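You operate a simulated robot arm through the tools that you are given. There is no shell and no other tool. Be economical: measure what you need, move in short steps, check, and stop when the job is done.

The job below is to be done with a simulated robot arm. You get a single attempt, and the scene is never put back.

Task
Run the electric toothbrush down till its ring shows red, then charge it till green.
Fine: button on, then off; only then the toilet-side switch on; when green, stand it in the toothbrush cup; plug untouched. Set down upright: electric toothbrush.

Only the result counts: the job must be done as asked and must still hold three seconds after the hand-in. Knocking over, shifting, dropping, spilling or breaking anything else fails it.

Robot
A 7-joint arm with a two-finger parallel gripper, fixed in place. Base frame: the origin is at the foot of the arm, x ahead of it, y to its left, z up; the work surface is at about z = 760. Readings come in mm, rad, newtons and seconds.
With the tool pointing down near the work surface it reaches from about 220 to 740 mm from the base axis. Its first joint turns from -2.897 to 2.897 rad. Payload 1.57 kg.
The TCP is the grasp point between the finger pads, 30 mm short of the fingertips. In the tool frame z runs along the fingers and y along their closing line. Largest opening 110 mm; finger width 24, thickness 12; the body of the gripper, 48 by 112 mm, starts 78 mm behind the TCP.
Orientation is that of the tool frame in the base frame, as a unit quaternion [x, y, z, w]. With the fingers straight down and closing along the base's y, the tool's x points along the base's -x, its y along +y and its z along -z.

Tools
- The arm moves only by the tool nudge_tool. Its argument "deltas" is a list of rows, each an object of numbers (a shift or turn left out is 0, a gripper value left out holds the last): "tx", "ty", "tz": the shift along the tool's x, y, z in mm; "rx", "ry", "rz": the turn, a rotation vector about the tool's x, y, z in rad; "claw": the gripper command, from -1 (fully open) to 1 (shut), values between in proportion. In form: [{"tx": .., "ty": .., "tz": .., "rx": .., "ry": .., "rz": .., "claw": ..}, ...]. A call has 1 to 8 rows; each row shifts and turns the commanded pose from where the row before left it, along the tool's axes as they then stand. Rows are played at 5 a second. More than 50 mm and 0.15 rad between two rows, or a gripper value outside its range, and nothing of the call is played. A pose out of reach is approached as far as the arm can. The call stops where the force on the tool passes 40 N (or 10 N more than at its start, if that is more) or the arm is blocked; 0.2 s more then pass. The fingers move at their own pace (about 45 mm/s each) and stop on an object; they squeeze with about 28 N. The grip force told is the motor's: it shows also when the fingers shut on nothing. Time passes only in rows, and 0.2 s behind the last, so rows that do not move let the fingers close. The reply holds the time, the measured pose of the TCP, the force on the tool along the base axes, the opening and the grip force, in the units named above and with some noise, with the torque about the TCP (base axes, N m) and any sound that the robot's microphone picked up.
- Cameras (640 x 400 px; columns grow to the right, rows downward): "scene" is fixed at [50.1, -497.5, 1379.6]; the picture's right is [0.75, -0.66, 0.00], its down [-0.29, -0.33, -0.90] and it looks along [0.59, 0.67, -0.44] (base axes); focal length 302 px, centre (320, 200). "wrist" rides on the gripper at [70, 16, -141] in the tool frame; the picture's right is [-0.23, 0.97, 0.00], its down [-0.85, -0.20, -0.48] and it looks along [-0.47, -0.11, 0.88] (tool axes); focal length 222 px, centre (320, 200).
- get_image(camera): a new picture of that camera. No time passes.
- slide_trunk(by): slides the trunk up (or, below 0, down) by that many mm; the arm rides with it, the base frame stays. It gives what a move gives, with no picture.
- pixel_to_xyz(camera, pixels): for up to 12 pixels [column, row] of the newest picture of that camera ("zoom" is the newest enlarged one), the place [x, y, z] in the base frame of the surface seen there, good to about 2 mm. No time passes.
- enlarge(camera, box): a new picture of the part [left, top, right, bottom] of that camera's present view, enlarged. No time passes.
- hand_in(): hands the job in; it is judged then, once.

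Work in short steps. Measure before you move; look again where a grasp or a placing could have gone wrong, and mend it. You have 80 turns and 54 pictures in all, those below and enlarged ones among them. Open the gripper and draw the arm clear of the work before you hand the job in, unless the task says otherwise; then end with one line.

The tools are called after "Emit:" by a JSON object that holds its "api" and its "payload". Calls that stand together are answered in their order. nudge_tool: Moves the arm, as the interface text tells. Its arguments: {"type":"object","properties":{"deltas":{"type":"array","items":{"type":"object","properties":{"tx":{"type":"number"},"ty":{"type":"number"},"tz":{"type":"number"},"rx":{"type":"number"},"ry":{"type":"number"},"rz":{"type":"number"},"claw":{"type":"number"}}}}},"required":["deltas"]} The other tools are called the same way: slide_trunk (by) slides the trunk up or down; get_image (camera) takes a picture; pixel_to_xyz (camera, pixels) gives the place of the surface under pixels of a picture; enlarge (camera, box) takes an enlarged picture of a part of a camera's view; hand_in () hands the job in.

At the start:

```text
time: 0.0
position: [425.6, 224.7, 1282.3]
tcp_rot: [0.001, 1.0, -0.001, 0.0]
contact_force: [-0.3, 0.7, 0.4]
wrist_torque: [0.0, 0.0, -0.02]
grip_width: 109.7
grasp_force: 0.1
trunk travel left (down, up): [-448.0, 142.0]
```

scene: 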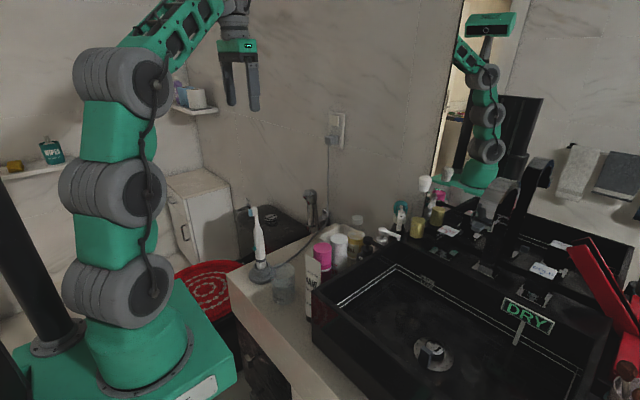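
wrist: 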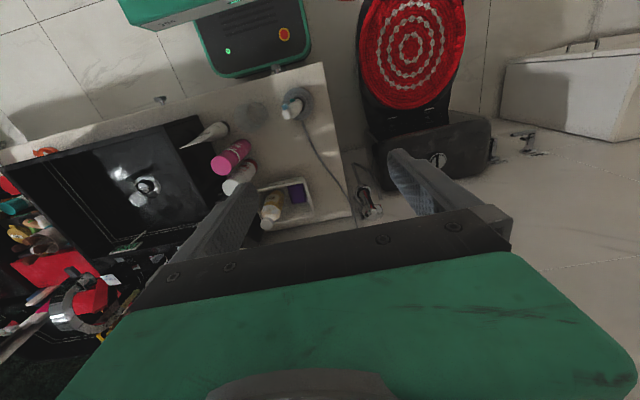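

The toothbrush seems to stand on its charger near scene (258,240), with a wall switch near (337,128). I enlarge both areas.

Emit:
{"api": "enlarge", "payload": {"camera": "scene", "box": [220, 180, 380, 300]}}

Emit:
{"api": "enlarge", "payload": {"camera": "scene", "box": [290, 90, 390, 170]}}

Emit:
{"api": "enlarge", "payload": {"camera": "scene", "box": [370, 160, 490, 260]}}

```text
3.33 times, centred on (300, 240) of scene
```

zoom: 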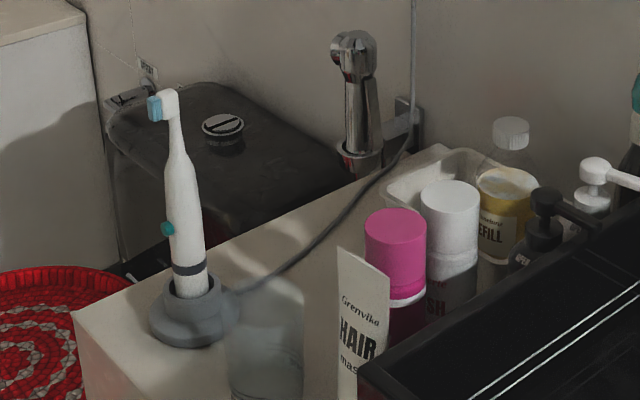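

```text
5.00 times, centred on (340, 130) of scene
```

zoom: 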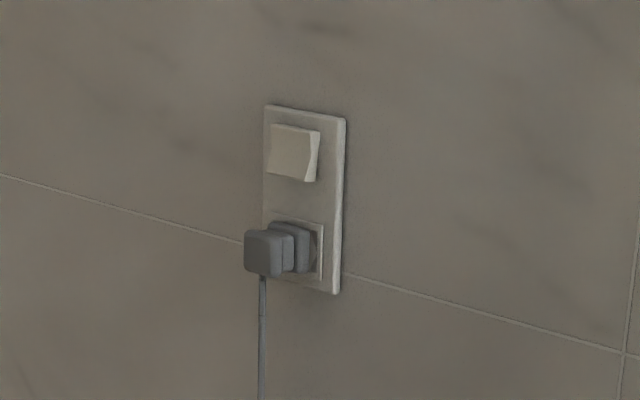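

```text
4.00 times, centred on (430, 210) of scene
```

zoom: 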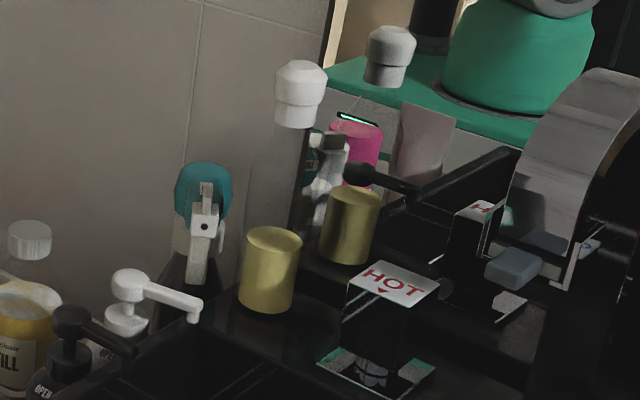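

The translucent cup is beside the charger in the first enlargement, and the teal button faces left of the scene camera. I measure with a fresh zoom of the brush and one of the switch.

Emit:
{"api": "enlarge", "payload": {"camera": "scene", "box": [232, 200, 312, 320]}}

Emit:
{"api": "pixel_to_xyz", "payload": {"camera": "scene", "pixels": [[253, 209], [262, 236], [266, 247], [267, 260], [284, 266], [282, 290], [295, 268], [261, 277], [334, 120], [341, 123], [337, 142], [333, 141]]}}

```text
3.33 times, centred on (272, 260) of scene
```

zoom: 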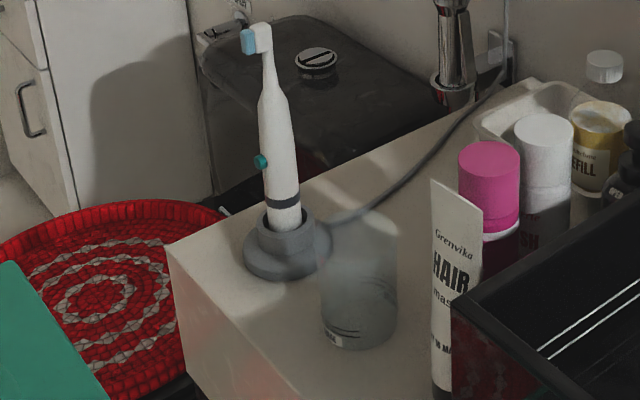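

```text
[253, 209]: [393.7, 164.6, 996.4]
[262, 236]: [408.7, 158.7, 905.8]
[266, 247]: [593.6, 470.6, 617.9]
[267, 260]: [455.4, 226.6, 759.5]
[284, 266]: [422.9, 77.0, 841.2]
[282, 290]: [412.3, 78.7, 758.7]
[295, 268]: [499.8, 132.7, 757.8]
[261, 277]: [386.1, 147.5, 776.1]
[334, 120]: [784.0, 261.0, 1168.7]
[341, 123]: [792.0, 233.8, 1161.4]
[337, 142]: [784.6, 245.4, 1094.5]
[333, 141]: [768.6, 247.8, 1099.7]
```

Now points in this zoom on brush, button, ring, base and cup.

Emit:
{"api": "pixel_to_xyz", "payload": {"camera": "zoom", "pixels": [[262, 30], [246, 42], [270, 95], [277, 140], [261, 161], [280, 180], [283, 202], [285, 218], [283, 235], [280, 265], [355, 240], [360, 320]]}}

Emit:
{"api": "pixel_to_xyz", "payload": {"camera": "scene", "pixels": [[333, 116], [337, 117], [333, 124], [337, 125], [338, 121], [330, 138], [332, 147], [318, 190], [335, 113], [341, 147]]}}

Emit:
{"api": "enlarge", "payload": {"camera": "wrist", "box": [200, 70, 380, 230]}}

```text
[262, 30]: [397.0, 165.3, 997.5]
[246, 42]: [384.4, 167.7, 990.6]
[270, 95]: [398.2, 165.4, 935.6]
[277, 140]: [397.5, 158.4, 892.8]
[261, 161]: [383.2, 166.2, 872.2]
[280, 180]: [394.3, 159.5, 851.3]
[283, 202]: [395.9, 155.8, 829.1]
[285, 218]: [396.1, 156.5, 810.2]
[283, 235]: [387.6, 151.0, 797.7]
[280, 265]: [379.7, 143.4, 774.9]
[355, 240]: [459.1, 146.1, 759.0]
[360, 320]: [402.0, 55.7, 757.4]
```

```text
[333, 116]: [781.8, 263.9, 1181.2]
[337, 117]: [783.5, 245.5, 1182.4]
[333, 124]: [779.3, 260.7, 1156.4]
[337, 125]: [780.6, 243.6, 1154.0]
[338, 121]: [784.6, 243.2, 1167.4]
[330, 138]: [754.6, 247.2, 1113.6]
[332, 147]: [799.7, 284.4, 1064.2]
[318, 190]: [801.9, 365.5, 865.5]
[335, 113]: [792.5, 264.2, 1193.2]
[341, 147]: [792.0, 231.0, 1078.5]
```

```text
2.50 times, centred on (290, 150) of wrist
```

zoom: 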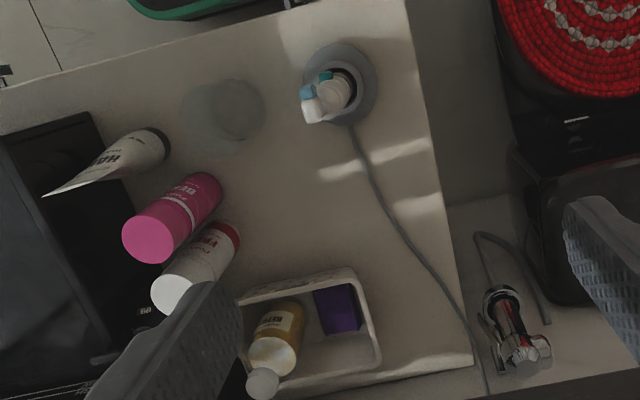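

The button is at about (383,166,872) facing -x; a tilted pinch along x can press it without tipping the brush. I first turn the tool up here by 90° about its z.

Emit:
{"api": "nudge_tool", "payload": {"deltas": [{"rz": 0.143}, {"rz": 0.143}, {"rz": 0.143}, {"rz": 0.143}, {"rz": 0.143}, {"rz": 0.143}, {"rz": 0.143}, {"rz": 0.143}]}}

Emit:
{"api": "nudge_tool", "payload": {"deltas": [{"rz": 0.143}, {"rz": 0.143}, {"rz": 0.141}, {"ry": -0.14}, {"ry": -0.14}, {"ry": -0.14}, {"ry": -0.14}, {"ry": -0.14}]}}

```text
time: 1.8
position: [427.8, 225.0, 1282.8]
tcp_rot: [0.542, 0.841, 0.0, 0.001]
contact_force: [0.4, -0.3, 0.3]
wrist_torque: [0.03, 0.0, -0.03]
grip_width: 110.0
grasp_force: 0.1
trunk travel left (down, up): [-448.0, 142.0]
```

```text
time: 3.6
position: [402.7, 203.5, 1169.3]
tcp_rot: [0.692, 0.693, -0.146, 0.139]
contact_force: [1.0, -0.7, 0.2]
wrist_torque: [0.02, 0.0, 0.04]
grip_width: 110.1
grasp_force: 0.1
out of reach, approached as far as the arm can: row 4, 5, 6, 7, 8
trunk travel left (down, up): [-448.0, 142.0]
```

Too high for a tilt: the arm drifted to (403,204,1169), still clear. I slide the trunk down by 250 — in two steps, checking clearance with a picture first.

Emit:
{"api": "slide_trunk", "payload": {"by": -100}}

Emit:
{"api": "get_image", "payload": {"camera": "scene"}}

```text
time: 4.9
position: [401.7, 202.7, 1070.6]
tcp_rot: [0.692, 0.694, -0.146, 0.139]
contact_force: [0.2, -0.3, -0.7]
wrist_torque: [0.02, 0.04, -0.03]
grip_width: 110.2
grasp_force: 0.0
trunk travel left (down, up): [-348.0, 242.0]
```

```text
46 pictures are left
```

scene: 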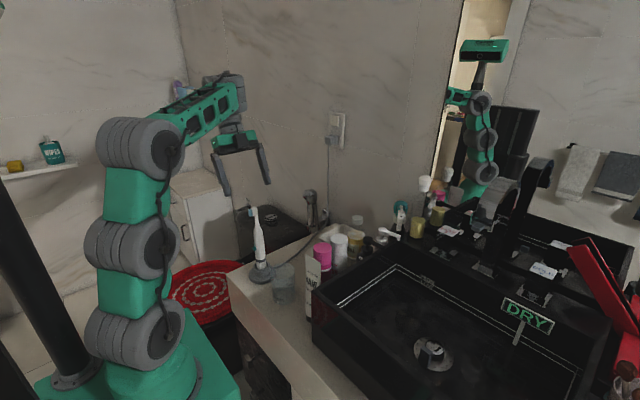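

The fingers are just above the brush head. I back off along the tool axis and see where the command stands.

Emit:
{"api": "nudge_tool", "payload": {"deltas": [{"tx": 9, "tz": -40}, {"tx": 9, "tz": -40}, {"tx": 9, "tz": -40}, {}]}}

```text
time: 5.9
position: [388.1, 222.2, 1071.3]
tcp_rot: [0.691, 0.695, -0.145, 0.137]
contact_force: [0.1, -0.3, 0.7]
wrist_torque: [-0.02, -0.01, 0.0]
grip_width: 110.1
grasp_force: 0.1
out of reach, approached as far as the arm can: row 1, 2, 3
trunk travel left (down, up): [-348.0, 242.0]
```

I shift toward +y and down while still clear of the brush head, then finish the tilt there.

Emit:
{"api": "nudge_tool", "payload": {"deltas": [{"tx": 40, "tz": 5}, {"tx": 40, "tz": 20}, {}, {"ry": -0.12}, {"ry": -0.12}, {"ry": -0.12}, {}]}}

```text
time: 7.5
position: [387.5, 286.9, 1014.7]
tcp_rot: [0.679, 0.696, -0.191, 0.133]
contact_force: [-0.4, -0.4, -0.2]
wrist_torque: [-0.01, 0.03, 0.03]
grip_width: 110.1
grasp_force: 0.0
out of reach, approached as far as the arm can: row 4, 5, 6
trunk travel left (down, up): [-348.0, 242.0]
```

Tilt is stuck near 0.47 rad; I go lower (still beside the brush at y≈287) and try again.

Emit:
{"api": "nudge_tool", "payload": {"deltas": [{"tx": 23, "tz": 32}, {"tx": 23, "tz": 32}, {}, {"ry": -0.1}, {"ry": -0.1}, {}]}}

Emit:
{"api": "get_image", "payload": {"camera": "scene"}}

```text
time: 8.9
position: [372.7, 306.0, 937.4]
tcp_rot: [0.665, 0.693, -0.243, 0.135]
contact_force: [-0.4, -0.2, -0.2]
wrist_torque: [-0.02, -0.01, -0.01]
grip_width: 110.0
grasp_force: 0.1
out of reach, approached as far as the arm can: row 4, 5
trunk travel left (down, up): [-348.0, 242.0]
```

```text
45 pictures are left
```

scene: 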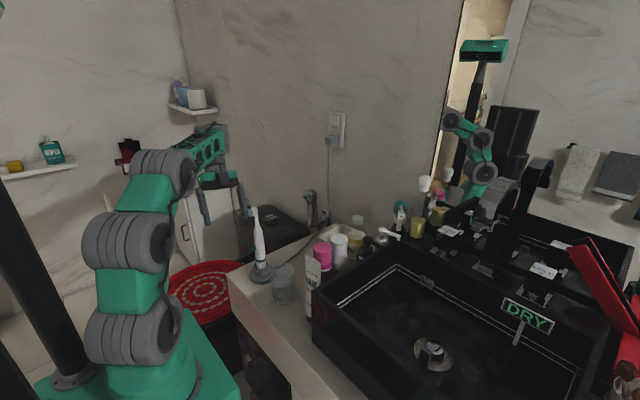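

The command follows the achieved pose, and a tilt near 0.5 rad should already clear the brush head. I move to a pre-grasp spot about (398,214,970) and level the closing line.

Emit:
{"api": "nudge_tool", "payload": {"deltas": [{"tx": -33, "ty": 6.5, "tz": 5}, {"tx": -33, "ty": 6.5, "tz": 5}, {"tx": -31, "ty": 6.5, "tz": 6}, {}, {"rx": -0.09}, {"rx": -0.09}, {}]}}

```text
time: 10.5
position: [391.1, 225.4, 972.0]
tcp_rot: [0.653, 0.725, -0.168, 0.14]
contact_force: [0.2, -0.7, 0.4]
wrist_torque: [0.01, -0.01, -0.05]
grip_width: 110.3
grasp_force: 0.0
out of reach, approached as far as the arm can: row 3, 5
trunk travel left (down, up): [-348.0, 242.0]
```

The yaw also undershoots slightly, which hints at a joint limit; I test by turning the yaw a bit back and retilting here, still clear of the brush.

Emit:
{"api": "nudge_tool", "payload": {"deltas": [{"rz": -0.12}, {"rz": -0.12}, {"ry": -0.1}, {"ry": -0.1}, {"ry": -0.1}, {}]}}

```text
time: 11.9
position: [389.2, 228.0, 970.6]
tcp_rot: [0.558, 0.792, -0.2, 0.143]
contact_force: [0.4, 0.0, 0.2]
wrist_torque: [0.02, 0.0, -0.04]
grip_width: 109.9
grasp_force: 0.1
out of reach, approached as far as the arm can: row 3, 4, 5
trunk travel left (down, up): [-348.0, 242.0]
```

Yaw isn't the limit; tilt improves with the hand lower relative to the shoulder. I raise the trunk by 120 and come down beside the brush.

Emit:
{"api": "slide_trunk", "payload": {"by": 120}}

Emit:
{"api": "nudge_tool", "payload": {"deltas": [{"tx": 20, "tz": 35}, {"tx": 20, "tz": 35}, {"tx": 20, "tz": 35}, {}, {"rz": 0.12}, {"rz": 0.12}, {}]}}

```text
time: 13.4
position: [388.1, 227.7, 1090.2]
tcp_rot: [0.559, 0.792, -0.2, 0.143]
contact_force: [-0.3, -1.2, -1.2]
wrist_torque: [0.0, 0.01, -0.01]
grip_width: 109.9
grasp_force: 0.0
trunk travel left (down, up): [-468.0, 122.0]
```

```text
time: 15.0
position: [388.7, 248.1, 989.1]
tcp_rot: [0.65, 0.725, -0.179, 0.14]
contact_force: [0.5, -0.2, -0.7]
wrist_torque: [-0.06, 0.02, -0.03]
grip_width: 110.0
grasp_force: 0.1
out of reach, approached as far as the arm can: row 3, 5, 6
trunk travel left (down, up): [-468.0, 122.0]
```

The present tilt of about 0.46 rad is enough for clearance (≈45 mm lateral vs 24 mm body). I look with the wrist camera to refine the brush position from this side.

Emit:
{"api": "get_image", "payload": {"camera": "wrist"}}

Emit:
{"api": "get_image", "payload": {"camera": "scene"}}

```text
44 pictures are left
```

wrist: 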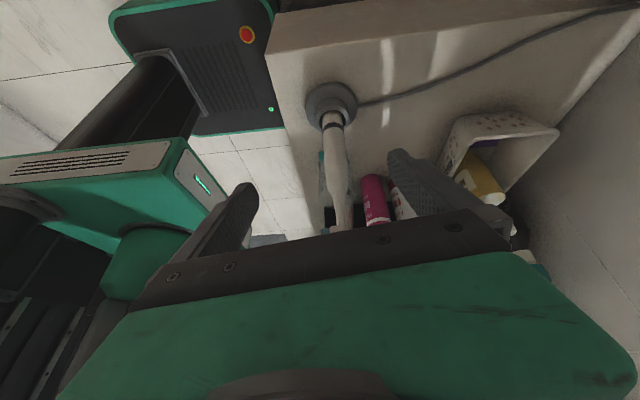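

```text
43 pictures are left
```

scene: 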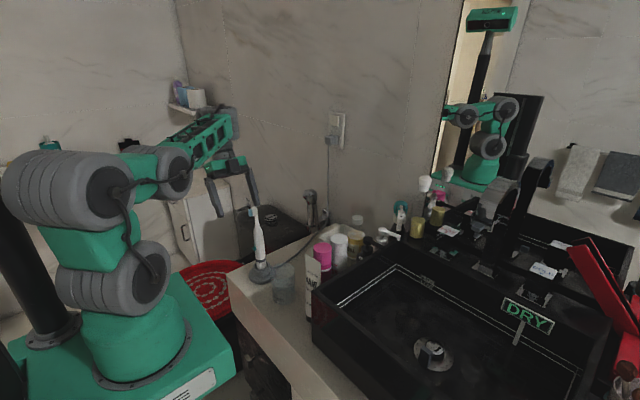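

The brush is centered between the fingers in the wrist view with the teal button at (322,165). I zoom to measure sides of the handle.

Emit:
{"api": "enlarge", "payload": {"camera": "wrist", "box": [280, 75, 392, 235]}}

```text
2.50 times, centred on (336, 155) of wrist
```

zoom: 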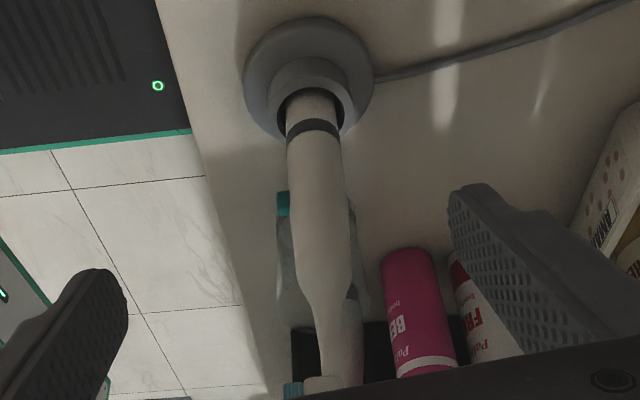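

Emit:
{"api": "pixel_to_xyz", "payload": {"camera": "zoom", "pixels": [[282, 198], [293, 200], [318, 200], [343, 200], [345, 180], [292, 170], [316, 128], [318, 250], [324, 382], [294, 390], [310, 45], [310, 170]]}}

```text
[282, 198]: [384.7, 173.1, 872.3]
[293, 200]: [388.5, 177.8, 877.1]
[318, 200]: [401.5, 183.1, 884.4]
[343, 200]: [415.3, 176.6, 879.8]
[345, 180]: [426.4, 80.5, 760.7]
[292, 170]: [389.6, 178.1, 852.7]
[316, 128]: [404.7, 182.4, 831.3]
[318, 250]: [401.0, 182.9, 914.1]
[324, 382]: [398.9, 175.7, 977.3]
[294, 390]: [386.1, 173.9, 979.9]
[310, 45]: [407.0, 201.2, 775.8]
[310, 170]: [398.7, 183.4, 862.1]
```

Handle axis ≈(402,170), radius ≈13, button tip ≈(383,170,872). I move to the start of the approach line, then check.

Emit:
{"api": "nudge_tool", "payload": {"deltas": [{"tx": -10, "ty": 6, "tz": 13}, {"tx": -10, "ty": 5.5, "tz": 13}, {}]}}

```text
time: 15.8
position: [407.3, 224.4, 985.6]
tcp_rot: [0.649, 0.726, -0.181, 0.135]
contact_force: [-0.8, -0.4, 0.1]
wrist_torque: [0.0, -0.01, 0.0]
grip_width: 109.9
grasp_force: 0.0
out of reach, approached as far as the arm can: row 1, 2
trunk travel left (down, up): [-468.0, 122.0]
```

The arm is cramped on this side. I'll come from the -y side instead (outward tilt, more natural): retreat upward, untilt, and yaw 180°.

Emit:
{"api": "nudge_tool", "payload": {"deltas": [{"tz": -40}, {"tz": -40}, {"ry": 0.14}, {"ry": 0.14}, {"ry": 0.14}, {"rz": -0.145}, {"rz": -0.145}, {"rz": -0.145}]}}

Emit:
{"api": "nudge_tool", "payload": {"deltas": [{"rz": -0.145}, {"rz": -0.145}, {"rz": -0.145}, {"rz": -0.145}, {"rz": -0.145}, {"rz": -0.145}, {"rz": -0.145}, {"rz": -0.145}]}}

Emit:
{"api": "nudge_tool", "payload": {"deltas": [{"rz": -0.145}, {"rz": -0.145}, {"rz": -0.145}, {"rz": -0.145}, {"rz": -0.145}, {"rz": -0.145}, {"rz": -0.145}, {"rz": -0.145}]}}

```text
time: 17.6
position: [409.1, 260.3, 1057.0]
tcp_rot: [0.498, 0.866, -0.035, -0.023]
contact_force: [0.1, 0.3, -0.3]
wrist_torque: [0.0, -0.01, -0.02]
grip_width: 109.9
grasp_force: 0.1
trunk travel left (down, up): [-468.0, 122.0]
```

```text
time: 19.4
position: [408.7, 259.1, 1059.0]
tcp_rot: [-0.061, 0.997, -0.017, -0.039]
contact_force: [-0.2, -0.1, 0.1]
wrist_torque: [0.0, 0.0, -0.01]
grip_width: 110.0
grasp_force: 0.1
trunk travel left (down, up): [-468.0, 122.0]
```

```text
time: 21.2
position: [407.7, 259.8, 1057.4]
tcp_rot: [-0.597, 0.801, 0.007, -0.042]
contact_force: [0.1, -0.5, 0.6]
wrist_torque: [0.03, -0.01, 0.0]
grip_width: 109.7
grasp_force: 0.1
trunk travel left (down, up): [-468.0, 122.0]
```

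Rotation works well. I finish the yaw, pass over to the -y side at z≈1080 (above the brush head at 1000), and start tilting.

Emit:
{"api": "nudge_tool", "payload": {"deltas": [{"rz": -0.145, "tz": -20}, {"rz": -0.145}, {"tx": 45}, {"tx": 45}, {"tx": 45}, {"tx": 45}, {}]}}

Emit:
{"api": "nudge_tool", "payload": {"deltas": [{"ry": -0.14}, {"ry": -0.14}, {"ry": -0.14}, {"ry": -0.14}, {"ry": -0.14}, {}]}}

```text
time: 22.8
position: [410.1, 81.5, 1083.6]
tcp_rot: [-0.706, 0.707, 0.013, -0.04]
contact_force: [-0.3, 0.4, -0.4]
wrist_torque: [0.03, 0.01, -0.01]
grip_width: 109.8
grasp_force: 0.1
trunk travel left (down, up): [-468.0, 122.0]
```

```text
time: 24.2
position: [414.3, 80.8, 1084.1]
tcp_rot: [-0.666, 0.684, 0.234, 0.185]
contact_force: [-0.3, 0.3, -0.1]
wrist_torque: [0.01, 0.01, 0.0]
grip_width: 109.9
grasp_force: 0.0
out of reach, approached as far as the arm can: row 1
trunk travel left (down, up): [-468.0, 122.0]
```

This side tilts freely to 0.6 rad. I level the closing line and go to the pre-grasp about 100 mm back along the approach axis.

Emit:
{"api": "nudge_tool", "payload": {"deltas": [{"rx": 0.09}, {"tx": 16, "ty": 6.5, "tz": 39}, {"tx": 16, "ty": 6.5, "tz": 39}, {"tx": 15, "ty": 6, "tz": 38.5}, {}]}}

Emit:
{"api": "enlarge", "payload": {"camera": "wrist", "box": [200, 40, 440, 240]}}

Emit:
{"api": "enlarge", "payload": {"camera": "scene", "box": [200, 150, 360, 310]}}

```text
time: 25.4
position: [399.6, 107.5, 959.9]
tcp_rot: [-0.658, 0.693, 0.202, 0.215]
contact_force: [-0.5, 0.3, -0.6]
wrist_torque: [0.0, 0.0, -0.02]
grip_width: 110.0
grasp_force: 0.1
trunk travel left (down, up): [-468.0, 122.0]
```

```text
2.00 times, centred on (320, 140) of wrist
```

zoom: 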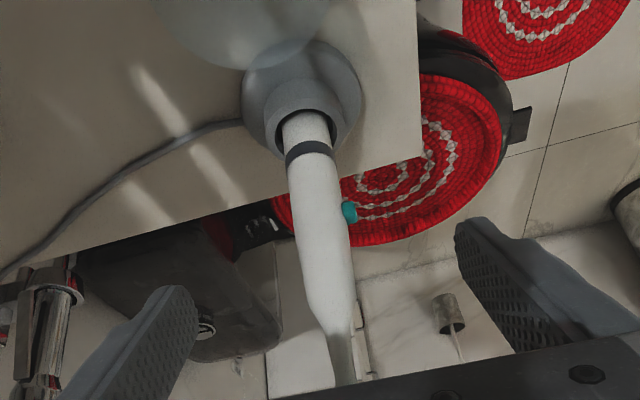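

```text
2.50 times, centred on (280, 230) of scene
```

zoom: 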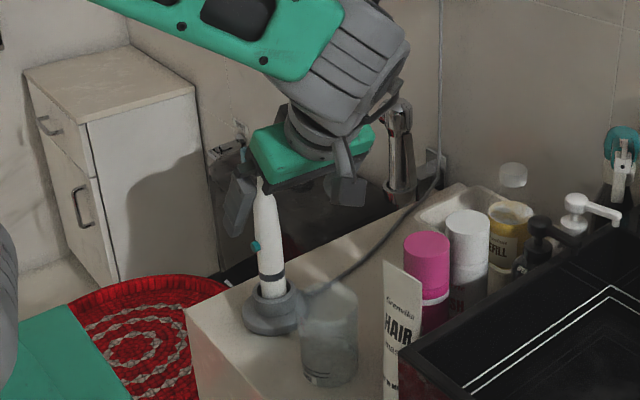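

All clear: the brush sits between the fingers. I descend along the axis to the button height.

Emit:
{"api": "nudge_tool", "payload": {"deltas": [{"tx": -0.7, "ty": 1.3, "tz": 33}, {"tx": -0.7, "ty": 1.3, "tz": 33}, {"tx": -0.6, "ty": 1.3, "tz": 33.9}, {"claw": -0.1}, {}, {}]}}

Emit:
{"api": "enlarge", "payload": {"camera": "wrist", "box": [200, 80, 440, 280]}}

Emit:
{"api": "enlarge", "payload": {"camera": "scene", "box": [200, 180, 328, 310]}}

```text
time: 26.8
position: [397.8, 165.4, 880.5]
tcp_rot: [-0.657, 0.694, 0.202, 0.215]
contact_force: [0.2, 0.0, 0.1]
wrist_torque: [0.03, 0.01, -0.01]
grip_width: 60.4
grasp_force: 0.0
trunk travel left (down, up): [-468.0, 122.0]
```

```text
2.00 times, centred on (320, 180) of wrist
```

zoom: 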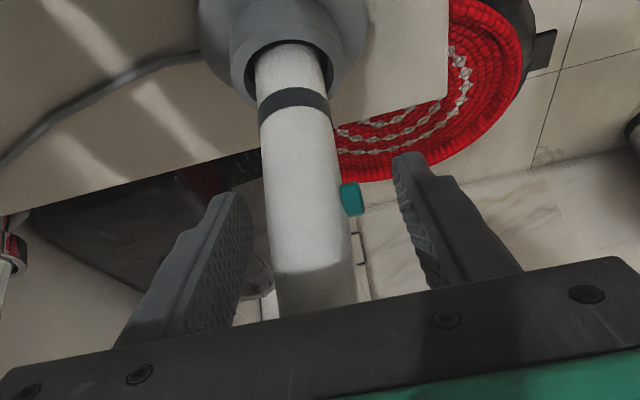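

```text
3.08 times, centred on (264, 245) of scene
```

zoom: 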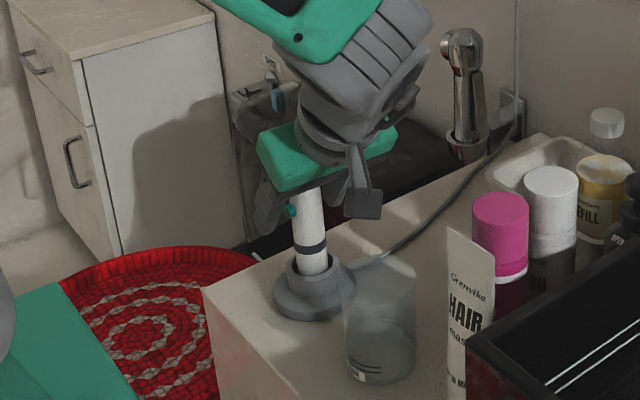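

I measure button tip, brush sides and finger inner faces in a wrist zoom.

Emit:
{"api": "enlarge", "payload": {"camera": "wrist", "box": [240, 140, 400, 240]}}

Emit:
{"api": "pixel_to_xyz", "payload": {"camera": "zoom", "pixels": [[430, 235], [448, 240], [425, 235], [280, 240], [320, 240], [395, 240], [100, 250], [130, 195], [530, 200], [548, 250]]}}

```text
4.00 times, centred on (320, 190) of wrist
```

zoom: 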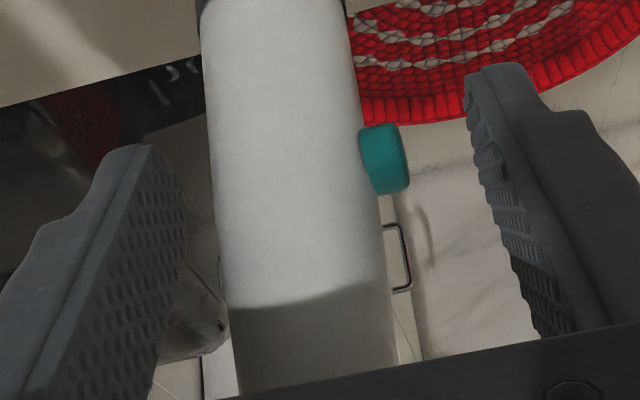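

```text
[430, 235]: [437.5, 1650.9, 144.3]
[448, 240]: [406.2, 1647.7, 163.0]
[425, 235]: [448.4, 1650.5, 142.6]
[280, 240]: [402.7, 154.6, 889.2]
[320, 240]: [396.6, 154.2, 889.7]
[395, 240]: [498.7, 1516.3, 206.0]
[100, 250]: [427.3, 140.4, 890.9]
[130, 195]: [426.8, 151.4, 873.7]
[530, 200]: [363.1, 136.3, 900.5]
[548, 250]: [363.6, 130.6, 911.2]
```

Emit:
{"api": "pixel_to_xyz", "payload": {"camera": "zoom", "pixels": [[385, 160], [402, 160], [372, 160], [222, 160], [340, 160], [280, 160], [480, 110], [500, 150], [170, 200], [385, 135], [390, 188], [515, 200]]}}

```text
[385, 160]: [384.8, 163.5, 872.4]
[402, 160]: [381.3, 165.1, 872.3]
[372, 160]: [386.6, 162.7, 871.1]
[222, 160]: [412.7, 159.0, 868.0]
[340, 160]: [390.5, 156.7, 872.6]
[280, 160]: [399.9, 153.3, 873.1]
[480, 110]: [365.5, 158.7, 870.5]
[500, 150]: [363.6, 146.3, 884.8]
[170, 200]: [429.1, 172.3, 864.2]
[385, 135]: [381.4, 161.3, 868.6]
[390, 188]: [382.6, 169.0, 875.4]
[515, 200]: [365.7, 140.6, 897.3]
```

Pads are at x≈366 and ≈428, button tip 381, back ≈415, so centered within 1 mm and the pad covers the button. I close to just about contact.

Emit:
{"api": "nudge_tool", "payload": {"deltas": [{"claw": 0.34}, {}, {}, {"claw": 0.4}, {}]}}

```text
time: 28.0
position: [396.6, 164.9, 879.8]
tcp_rot: [-0.658, 0.693, 0.202, 0.215]
contact_force: [0.1, 0.1, 0.3]
wrist_torque: [0.01, -0.03, -0.01]
grip_width: 33.7
grasp_force: 0.8
trunk travel left (down, up): [-468.0, 122.0]
heard: click, click, click, click
```

Clicks were heard at a 33.7 mm opening. I check the ring and the brush.

Emit:
{"api": "enlarge", "payload": {"camera": "wrist", "box": [240, 90, 400, 230]}}

Emit:
{"api": "nudge_tool", "payload": {"deltas": [{}, {}]}}

```text
2.86 times, centred on (320, 160) of wrist
```

zoom: 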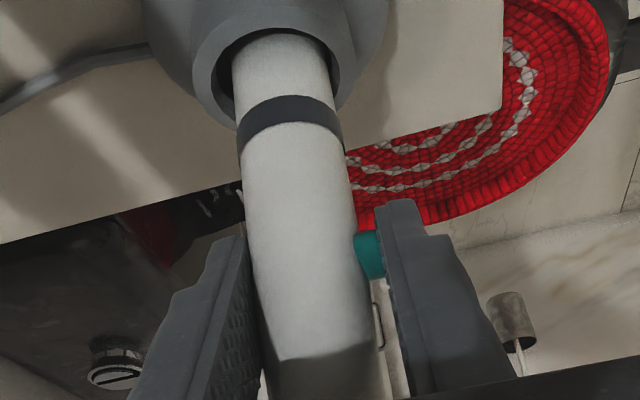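

```text
time: 28.6
position: [397.6, 164.4, 880.6]
tcp_rot: [-0.657, 0.694, 0.202, 0.215]
contact_force: [0.6, 0.2, -0.6]
wrist_torque: [0.0, -0.04, 0.02]
grip_width: 33.8
grasp_force: 0.6
trunk travel left (down, up): [-468.0, 122.0]
heard: click
```

The button is not clearly pressed in, and clicks may be surface contact chatter. I squeeze more firmly and listen for a running sound.

Emit:
{"api": "nudge_tool", "payload": {"deltas": [{"claw": 0.46}, {}, {}, {}]}}

Emit:
{"api": "enlarge", "payload": {"camera": "wrist", "box": [240, 90, 400, 230]}}

```text
time: 29.6
position: [397.2, 164.7, 880.8]
tcp_rot: [-0.657, 0.694, 0.202, 0.215]
contact_force: [-0.2, 0.0, 0.3]
wrist_torque: [-0.04, 0.06, 0.0]
grip_width: 31.6
grasp_force: 1.7
trunk travel left (down, up): [-468.0, 122.0]
heard: click
```

```text
2.86 times, centred on (320, 160) of wrist
```

zoom: 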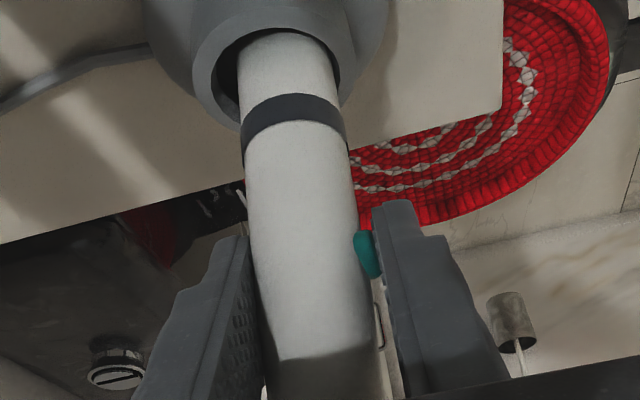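

The button has gone in. I release to 44 mm and listen for whether the motor is running.

Emit:
{"api": "nudge_tool", "payload": {"deltas": [{"claw": 0.2}, {}, {}, {}, {}]}}

Emit:
{"api": "nudge_tool", "payload": {"deltas": [{}, {}, {}, {}, {}]}}

Emit:
{"api": "enlarge", "payload": {"camera": "wrist", "box": [240, 90, 400, 230]}}

```text
time: 30.8
position: [397.2, 165.0, 880.7]
tcp_rot: [-0.657, 0.694, 0.202, 0.215]
contact_force: [0.6, -0.4, 0.8]
wrist_torque: [0.0, 0.0, -0.01]
grip_width: 43.9
grasp_force: 0.1
trunk travel left (down, up): [-468.0, 122.0]
```

```text
time: 32.0
position: [397.0, 164.4, 880.6]
tcp_rot: [-0.657, 0.694, 0.201, 0.215]
contact_force: [0.3, 0.5, -0.5]
wrist_torque: [-0.01, 0.04, -0.02]
grip_width: 44.1
grasp_force: 0.1
trunk travel left (down, up): [-468.0, 122.0]
```

```text
2.86 times, centred on (320, 160) of wrist
```

zoom: 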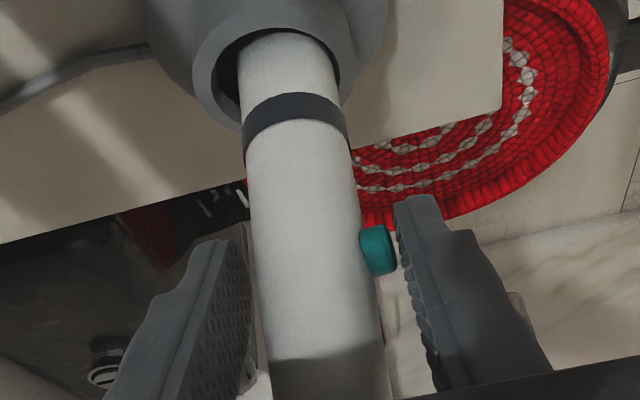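

No hum now. I do one quick firm press and release.

Emit:
{"api": "nudge_tool", "payload": {"deltas": [{"claw": 0.9}, {"claw": 0.9}, {"claw": 0.9}]}}

Emit:
{"api": "enlarge", "payload": {"camera": "wrist", "box": [240, 90, 400, 230]}}

Emit:
{"api": "nudge_tool", "payload": {"deltas": [{"claw": 0.2}, {}, {}, {}]}}

```text
time: 32.8
position: [397.2, 165.2, 881.9]
tcp_rot: [-0.658, 0.693, 0.202, 0.215]
contact_force: [2.7, -0.3, 0.6]
wrist_torque: [-0.06, -0.24, -0.01]
grip_width: 27.2
grasp_force: 27.9
trunk travel left (down, up): [-468.0, 122.0]
heard: click
```

```text
2.86 times, centred on (320, 160) of wrist
```

zoom: 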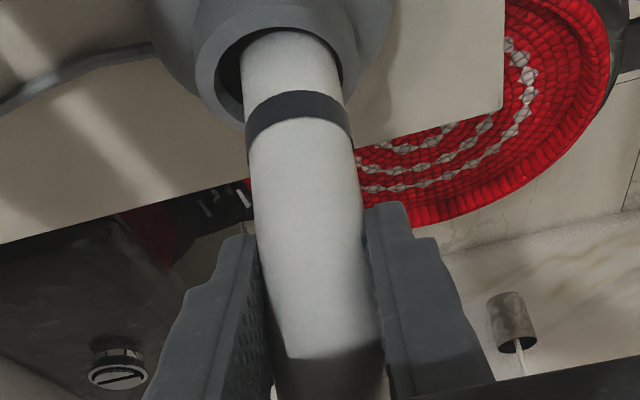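

```text
time: 33.8
position: [397.2, 165.4, 880.3]
tcp_rot: [-0.657, 0.693, 0.202, 0.216]
contact_force: [0.2, 0.4, -0.3]
wrist_torque: [0.03, -0.03, 0.01]
grip_width: 44.1
grasp_force: 0.1
trunk travel left (down, up): [-468.0, 122.0]
```

A clean single click. I wait a little and look at the ring.

Emit:
{"api": "nudge_tool", "payload": {"deltas": [{}, {}, {}, {}, {}, {}, {}, {}]}}

Emit:
{"api": "enlarge", "payload": {"camera": "scene", "box": [240, 220, 304, 290]}}

```text
time: 35.6
position: [398.4, 164.8, 879.9]
tcp_rot: [-0.657, 0.694, 0.202, 0.216]
contact_force: [1.0, 0.2, -1.0]
wrist_torque: [-0.02, -0.02, -0.01]
grip_width: 43.8
grasp_force: 0.0
trunk travel left (down, up): [-468.0, 122.0]
```

```text
5.71 times, centred on (272, 255) of scene
```

zoom: 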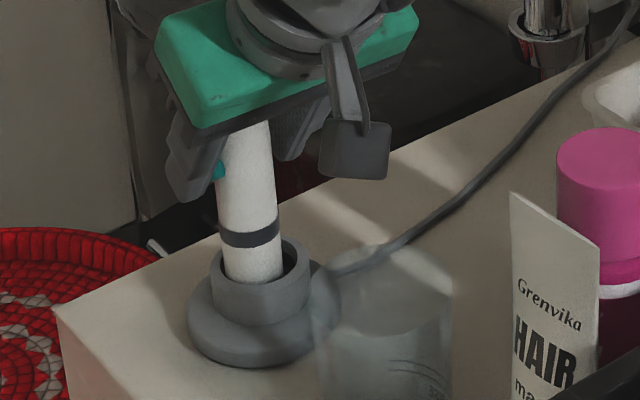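

Ring still dark. I wait longer with the fingers released, to see whether the battery drains.

Emit:
{"api": "nudge_tool", "payload": {"deltas": [{}, {}, {}, {}, {}, {}, {}, {}]}}

Emit:
{"api": "nudge_tool", "payload": {"deltas": [{}, {}, {}, {}, {}, {}, {}, {}]}}

Emit:
{"api": "nudge_tool", "payload": {"deltas": [{}, {}, {}, {}, {}, {}, {}, {}]}}

Emit:
{"api": "nudge_tool", "payload": {"deltas": [{}, {}, {}, {}, {}, {}, {}, {}]}}

Emit:
{"api": "nudge_tool", "payload": {"deltas": [{}, {}, {}, {}, {}, {}, {}, {}]}}

Emit:
{"api": "enlarge", "payload": {"camera": "wrist", "box": [240, 90, 400, 230]}}

```text
time: 37.4
position: [397.9, 164.5, 881.1]
tcp_rot: [-0.657, 0.693, 0.202, 0.216]
contact_force: [0.4, 0.3, 0.4]
wrist_torque: [0.01, -0.02, 0.03]
grip_width: 44.0
grasp_force: 0.2
trunk travel left (down, up): [-468.0, 122.0]
```

```text
time: 39.2
position: [397.5, 165.1, 880.8]
tcp_rot: [-0.657, 0.694, 0.202, 0.215]
contact_force: [-0.2, -0.5, 0.6]
wrist_torque: [0.02, -0.04, 0.01]
grip_width: 43.8
grasp_force: 0.0
trunk travel left (down, up): [-468.0, 122.0]
```

```text
time: 41.0
position: [397.0, 164.1, 880.6]
tcp_rot: [-0.657, 0.694, 0.202, 0.215]
contact_force: [0.2, 0.3, 0.6]
wrist_torque: [0.01, -0.02, 0.02]
grip_width: 43.9
grasp_force: 0.1
trunk travel left (down, up): [-468.0, 122.0]
```

```text
time: 42.8
position: [398.4, 164.2, 880.8]
tcp_rot: [-0.657, 0.694, 0.202, 0.215]
contact_force: [0.5, 0.4, 0.2]
wrist_torque: [-0.01, -0.02, -0.01]
grip_width: 44.0
grasp_force: 0.1
trunk travel left (down, up): [-468.0, 122.0]
```

```text
time: 44.6
position: [397.5, 164.3, 880.0]
tcp_rot: [-0.658, 0.693, 0.202, 0.215]
contact_force: [-0.3, 0.1, 0.2]
wrist_torque: [0.04, -0.01, -0.01]
grip_width: 44.0
grasp_force: 0.1
trunk travel left (down, up): [-468.0, 122.0]
```

```text
2.86 times, centred on (320, 160) of wrist
```

zoom: 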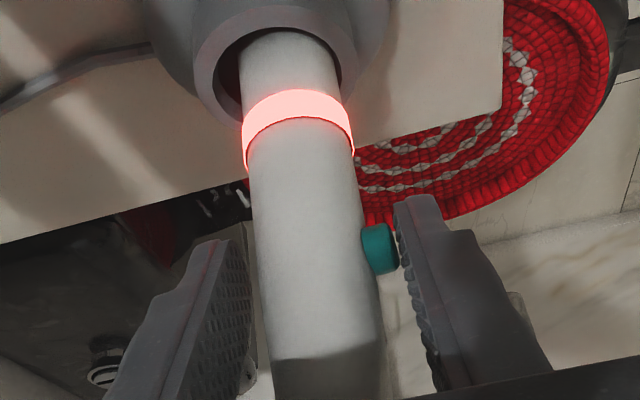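

The ring glows red. One more clean press turns the button off; same motion as before.

Emit:
{"api": "nudge_tool", "payload": {"deltas": [{"claw": 0.9}, {"claw": 0.9}, {"claw": 0.9}, {"claw": 0.2}, {}, {}]}}

Emit:
{"api": "enlarge", "payload": {"camera": "wrist", "box": [240, 90, 400, 230]}}

```text
time: 46.0
position: [397.6, 164.6, 880.9]
tcp_rot: [-0.657, 0.694, 0.202, 0.215]
contact_force: [-0.5, -0.9, -0.8]
wrist_torque: [0.0, 0.0, -0.02]
grip_width: 43.9
grasp_force: 0.0
trunk travel left (down, up): [-468.0, 122.0]
heard: click
```

```text
2.86 times, centred on (320, 160) of wrist
```

zoom: 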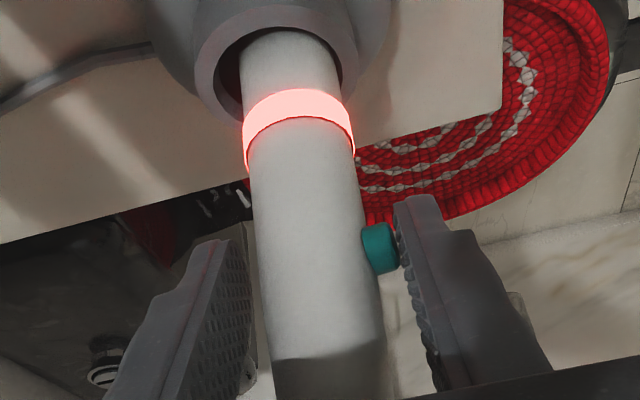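

One click: the button is off with the ring still red, and the brush is seated. I open and retreat along the approach axis, then untilt.

Emit:
{"api": "nudge_tool", "payload": {"deltas": [{"claw": -1}, {}, {"tz": -40}, {"tz": -40}, {"tz": -40}, {"tz": -40}, {}]}}

Emit:
{"api": "nudge_tool", "payload": {"deltas": [{"tz": -30, "claw": 1}, {"ry": 0.14}, {"ry": 0.14}, {"ry": 0.14}, {"ry": 0.14}, {}]}}

Emit:
{"api": "enlarge", "payload": {"camera": "scene", "box": [200, 90, 360, 310]}}

```text
time: 47.6
position: [389.8, 77.7, 1013.2]
tcp_rot: [-0.657, 0.694, 0.202, 0.215]
contact_force: [0.5, 0.9, -0.9]
wrist_torque: [-0.01, 0.02, -0.01]
grip_width: 110.3
grasp_force: 0.1
trunk travel left (down, up): [-468.0, 122.0]
```

```text
time: 49.0
position: [389.5, 61.5, 1036.4]
tcp_rot: [-0.688, 0.725, 0.013, 0.015]
contact_force: [-0.7, -0.8, 0.8]
wrist_torque: [0.01, 0.01, -0.01]
grip_width: 0.2
grasp_force: 8.1
trunk travel left (down, up): [-468.0, 122.0]
```

```text
1.82 times, centred on (280, 200) of scene
```

zoom: 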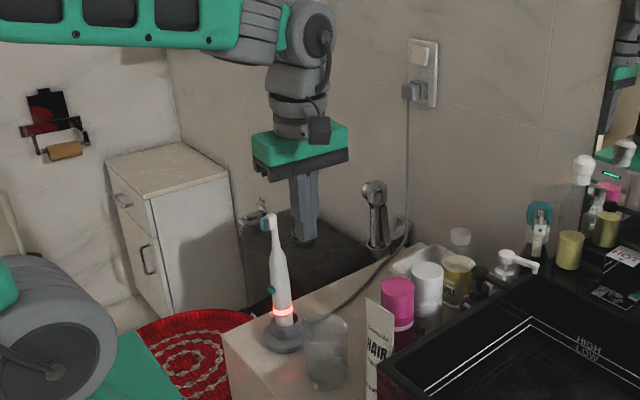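

I rise and move forward, then pitch the tool toward +x (rx).

Emit:
{"api": "nudge_tool", "payload": {"deltas": [{"tz": -40}, {"tz": -30, "ty": -30}, {"ty": -45}, {"ty": -45}, {"rx": 0.14}, {"rx": 0.14}, {"rx": 0.14}, {"rx": 0.14}]}}

Emit:
{"api": "nudge_tool", "payload": {"deltas": [{"rx": 0.14}, {"rx": 0.14}, {"rx": 0.14}, {"rx": 0.14}, {"rx": 0.14}, {"rx": 0.14}, {"rx": 0.14}, {}]}}

```text
time: 50.8
position: [509.1, 49.3, 1106.7]
tcp_rot: [-0.657, 0.7, -0.191, 0.205]
contact_force: [-0.1, -0.7, 0.4]
wrist_torque: [0.02, 0.0, 0.04]
grip_width: 0.0
grasp_force: 21.3
trunk travel left (down, up): [-468.0, 122.0]
```

```text
time: 52.6
position: [506.9, 50.9, 1105.6]
tcp_rot: [-0.482, 0.53, -0.497, 0.489]
contact_force: [0.3, 0.8, 0.1]
wrist_torque: [-0.03, -0.02, 0.0]
grip_width: 0.0
grasp_force: 21.1
trunk travel left (down, up): [-468.0, 122.0]
```

Tool points along +x. I shift toward the switch, stopping with tips about 60 mm off the plate, and look.

Emit:
{"api": "nudge_tool", "payload": {"deltas": [{"tx": -42, "ty": -14, "ry": -0.05}, {"tx": -42, "ty": -14}, {"tx": -42, "ty": -14}, {"tx": -42, "ty": -13}, {"tx": -35, "tz": 30}, {"tz": 45}, {"tz": 45}, {}]}}

Emit:
{"api": "get_image", "payload": {"camera": "wrist"}}

Emit:
{"api": "enlarge", "payload": {"camera": "scene", "box": [250, 80, 390, 180]}}

```text
time: 54.4
position: [635.1, 250.1, 1163.1]
tcp_rot: [-0.496, 0.517, -0.484, 0.503]
contact_force: [0.1, -0.2, -0.3]
wrist_torque: [-0.03, -0.05, -0.01]
grip_width: 0.1
grasp_force: 21.0
trunk travel left (down, up): [-468.0, 122.0]
```

```text
28 pictures are left
```

wrist: 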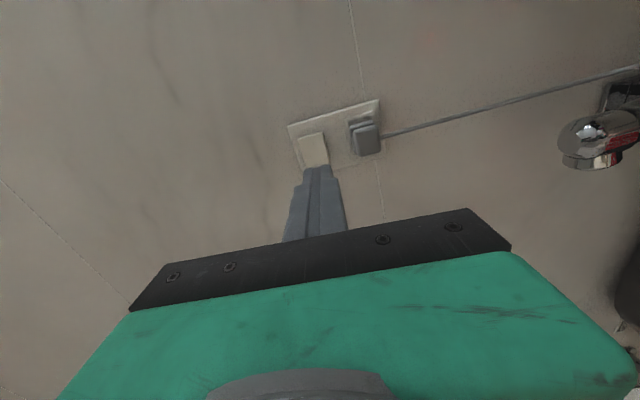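

```text
4.00 times, centred on (320, 130) of scene
```

zoom: 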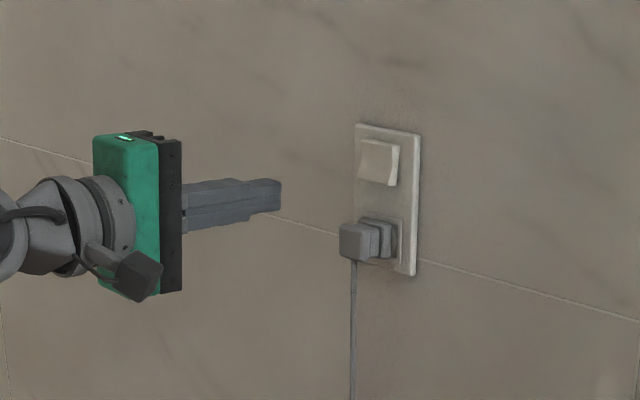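

I zoom on the rocker from the wrist to see which end sticks out and measure.

Emit:
{"api": "enlarge", "payload": {"camera": "wrist", "box": [280, 90, 392, 190]}}

Emit:
{"api": "enlarge", "payload": {"camera": "scene", "box": [320, 105, 352, 150]}}

```text
4.00 times, centred on (336, 140) of wrist
```

zoom: 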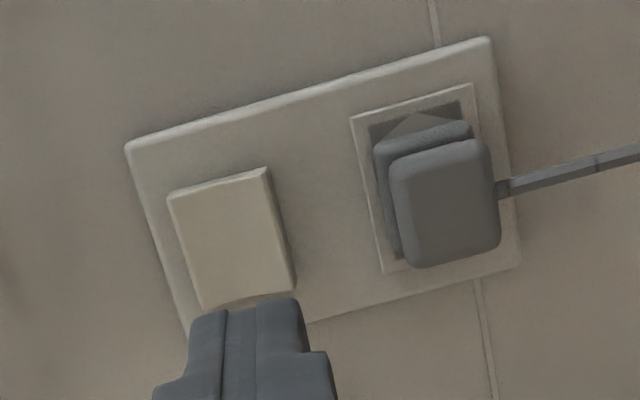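

```text
8.89 times, centred on (336, 128) of scene
```

zoom: 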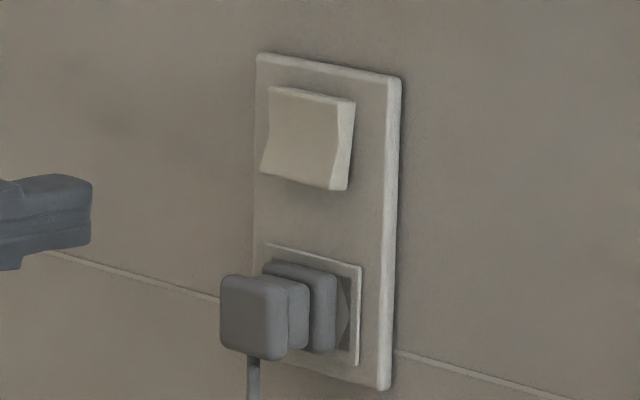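

The rocker's bottom end sticks out, so pressing the bottom flips it. I measure its bounds.

Emit:
{"api": "pixel_to_xyz", "payload": {"camera": "zoom", "pixels": [[275, 95], [340, 105], [270, 165], [335, 180], [305, 105], [300, 135], [298, 165], [348, 180], [310, 280], [240, 285], [230, 280], [80, 190]]}}

Emit:
{"api": "pixel_to_xyz", "payload": {"camera": "wrist", "pixels": [[311, 140], [325, 138], [320, 150], [330, 155], [312, 160], [322, 172], [365, 140]]}}

```text
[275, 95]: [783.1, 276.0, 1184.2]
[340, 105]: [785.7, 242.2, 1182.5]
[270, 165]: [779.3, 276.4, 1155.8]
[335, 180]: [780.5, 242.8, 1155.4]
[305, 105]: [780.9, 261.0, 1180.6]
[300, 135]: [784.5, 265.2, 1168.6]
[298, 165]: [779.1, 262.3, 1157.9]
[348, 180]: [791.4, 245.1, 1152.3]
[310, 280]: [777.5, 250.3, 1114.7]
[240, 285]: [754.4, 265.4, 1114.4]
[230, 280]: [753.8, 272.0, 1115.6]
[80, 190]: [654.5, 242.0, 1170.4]
```

```text
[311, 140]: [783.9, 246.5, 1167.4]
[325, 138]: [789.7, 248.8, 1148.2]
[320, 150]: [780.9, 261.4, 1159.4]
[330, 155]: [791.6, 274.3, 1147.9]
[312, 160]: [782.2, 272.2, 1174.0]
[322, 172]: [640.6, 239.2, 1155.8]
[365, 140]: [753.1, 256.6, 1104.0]
```

The rocker spans y 242–277, z 1153–1186 with bottom lip at x≈779; the plug top is at 1116. I line up at y=259, z≈1156 and advance to ~8 mm short.

Emit:
{"api": "nudge_tool", "payload": {"deltas": [{"tx": -9, "ty": 4.5, "tz": 20}, {"tz": 40}, {"tz": 40}, {"tz": 5}, {}]}}

Emit:
{"api": "enlarge", "payload": {"camera": "scene", "box": [305, 105, 353, 150]}}

```text
time: 55.6
position: [739.2, 257.1, 1155.5]
tcp_rot: [-0.495, 0.518, -0.484, 0.502]
contact_force: [0.7, 0.4, 1.2]
wrist_torque: [0.0, 0.01, -0.01]
grip_width: 0.0
grasp_force: 20.7
trunk travel left (down, up): [-468.0, 122.0]
```

```text
8.89 times, centred on (329, 128) of scene
```

zoom: 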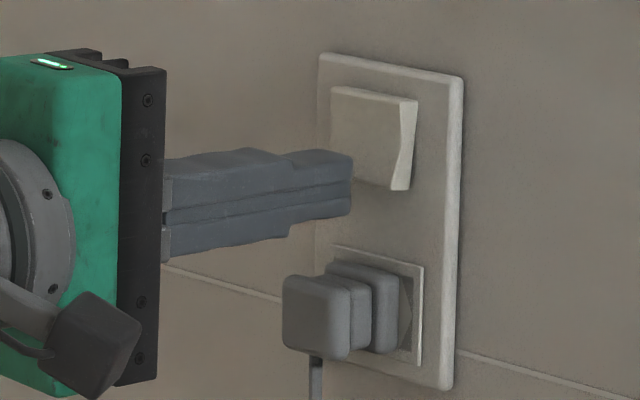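

Aligned, just short of the rocker's lower part. I press in small steps.

Emit:
{"api": "nudge_tool", "payload": {"deltas": [{"tz": 6}, {"tz": 3}, {"tz": 2}, {"tz": 2}]}}

```text
time: 56.6
position: [749.5, 258.2, 1156.0]
tcp_rot: [-0.496, 0.518, -0.483, 0.502]
contact_force: [-11.5, -2.7, -3.1]
wrist_torque: [0.01, 0.03, -0.03]
grip_width: 0.3
grasp_force: 21.5
trunk travel left (down, up): [-468.0, 122.0]
```

Contact with 11 N, no click yet; I press further.

Emit:
{"api": "nudge_tool", "payload": {"deltas": [{"tz": 2}, {"tz": 2}, {}]}}

```text
time: 57.3
position: [751.2, 259.2, 1156.1]
tcp_rot: [-0.497, 0.518, -0.485, 0.5]
contact_force: [-29.1, -6.3, -1.0]
wrist_torque: [0.01, -0.24, -0.06]
grip_width: 0.0
grasp_force: 20.9
trunk travel left (down, up): [-468.0, 122.0]
heard: click
stopped in row 3: the force on the tool passed its limit at 42 N (the readings are from after the stop); the commanded pose is now the measured one
```

Clicked. I back away and look at the rocker and the ring.

Emit:
{"api": "nudge_tool", "payload": {"deltas": [{"tz": -20}, {"tz": -40}, {"tz": -40}, {}]}}

Emit:
{"api": "enlarge", "payload": {"camera": "scene", "box": [320, 105, 352, 150]}}

Emit:
{"api": "enlarge", "payload": {"camera": "scene", "box": [230, 200, 310, 310]}}

```text
time: 58.3
position: [653.7, 259.4, 1158.5]
tcp_rot: [-0.498, 0.519, -0.483, 0.499]
contact_force: [0.9, -0.1, 0.8]
wrist_torque: [0.02, -0.03, 0.02]
grip_width: 0.0
grasp_force: 21.3
trunk travel left (down, up): [-468.0, 122.0]
```

```text
8.89 times, centred on (336, 128) of scene
```

zoom: 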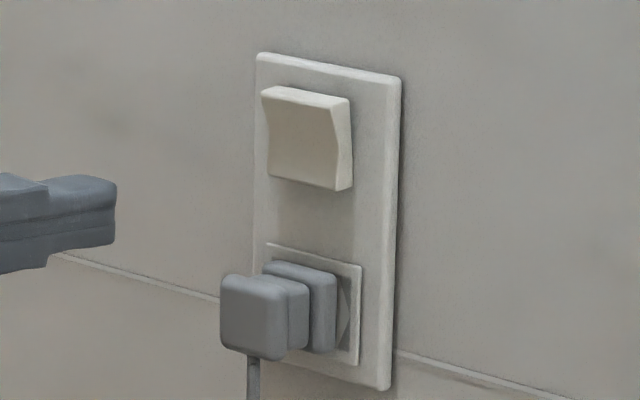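

```text
3.64 times, centred on (270, 255) of scene
```

zoom: 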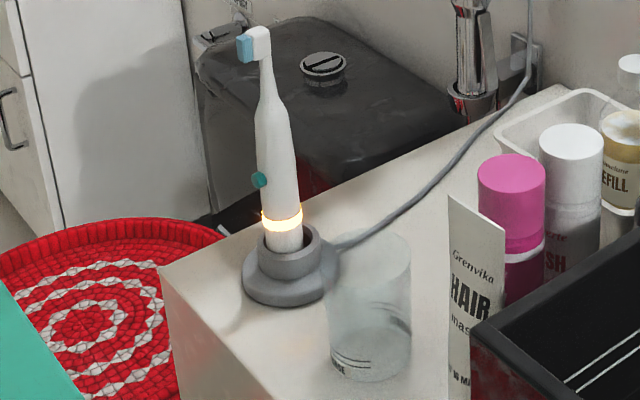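

Charging: ring amber. The clear cup bears a label ending in "SE", so I check which cup is the toothbrush cup.

Emit:
{"api": "enlarge", "payload": {"camera": "scene", "box": [270, 255, 310, 305]}}

Emit:
{"api": "enlarge", "payload": {"camera": "scene", "box": [385, 170, 465, 250]}}

Emit:
{"api": "get_image", "payload": {"camera": "scene"}}

```text
8.00 times, centred on (290, 280) of scene
```

zoom: 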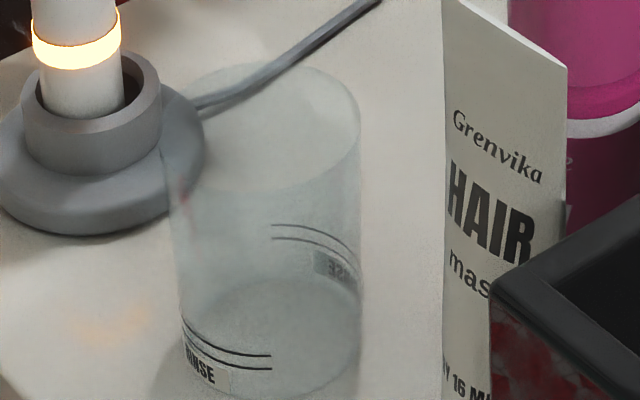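

```text
5.00 times, centred on (425, 210) of scene
```

zoom: 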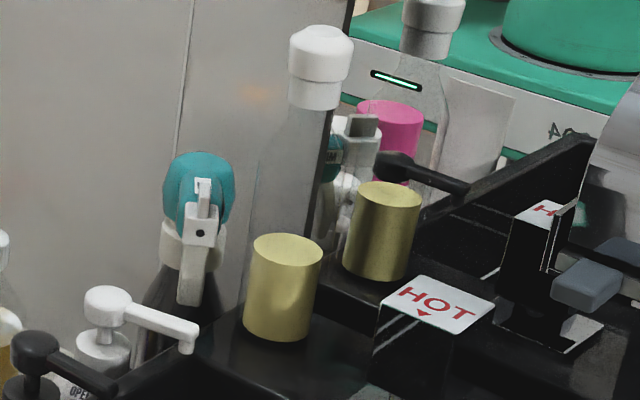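

```text
19 pictures are left
```

scene: 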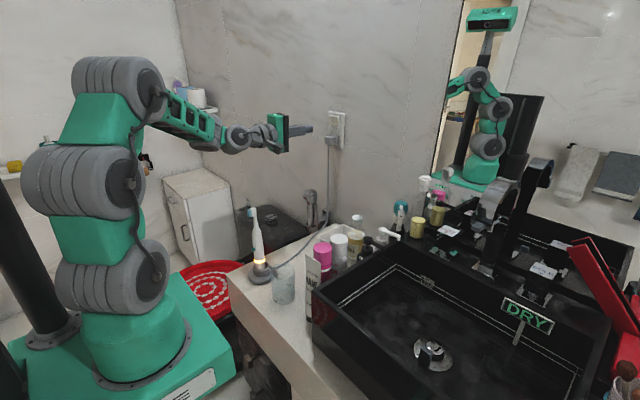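

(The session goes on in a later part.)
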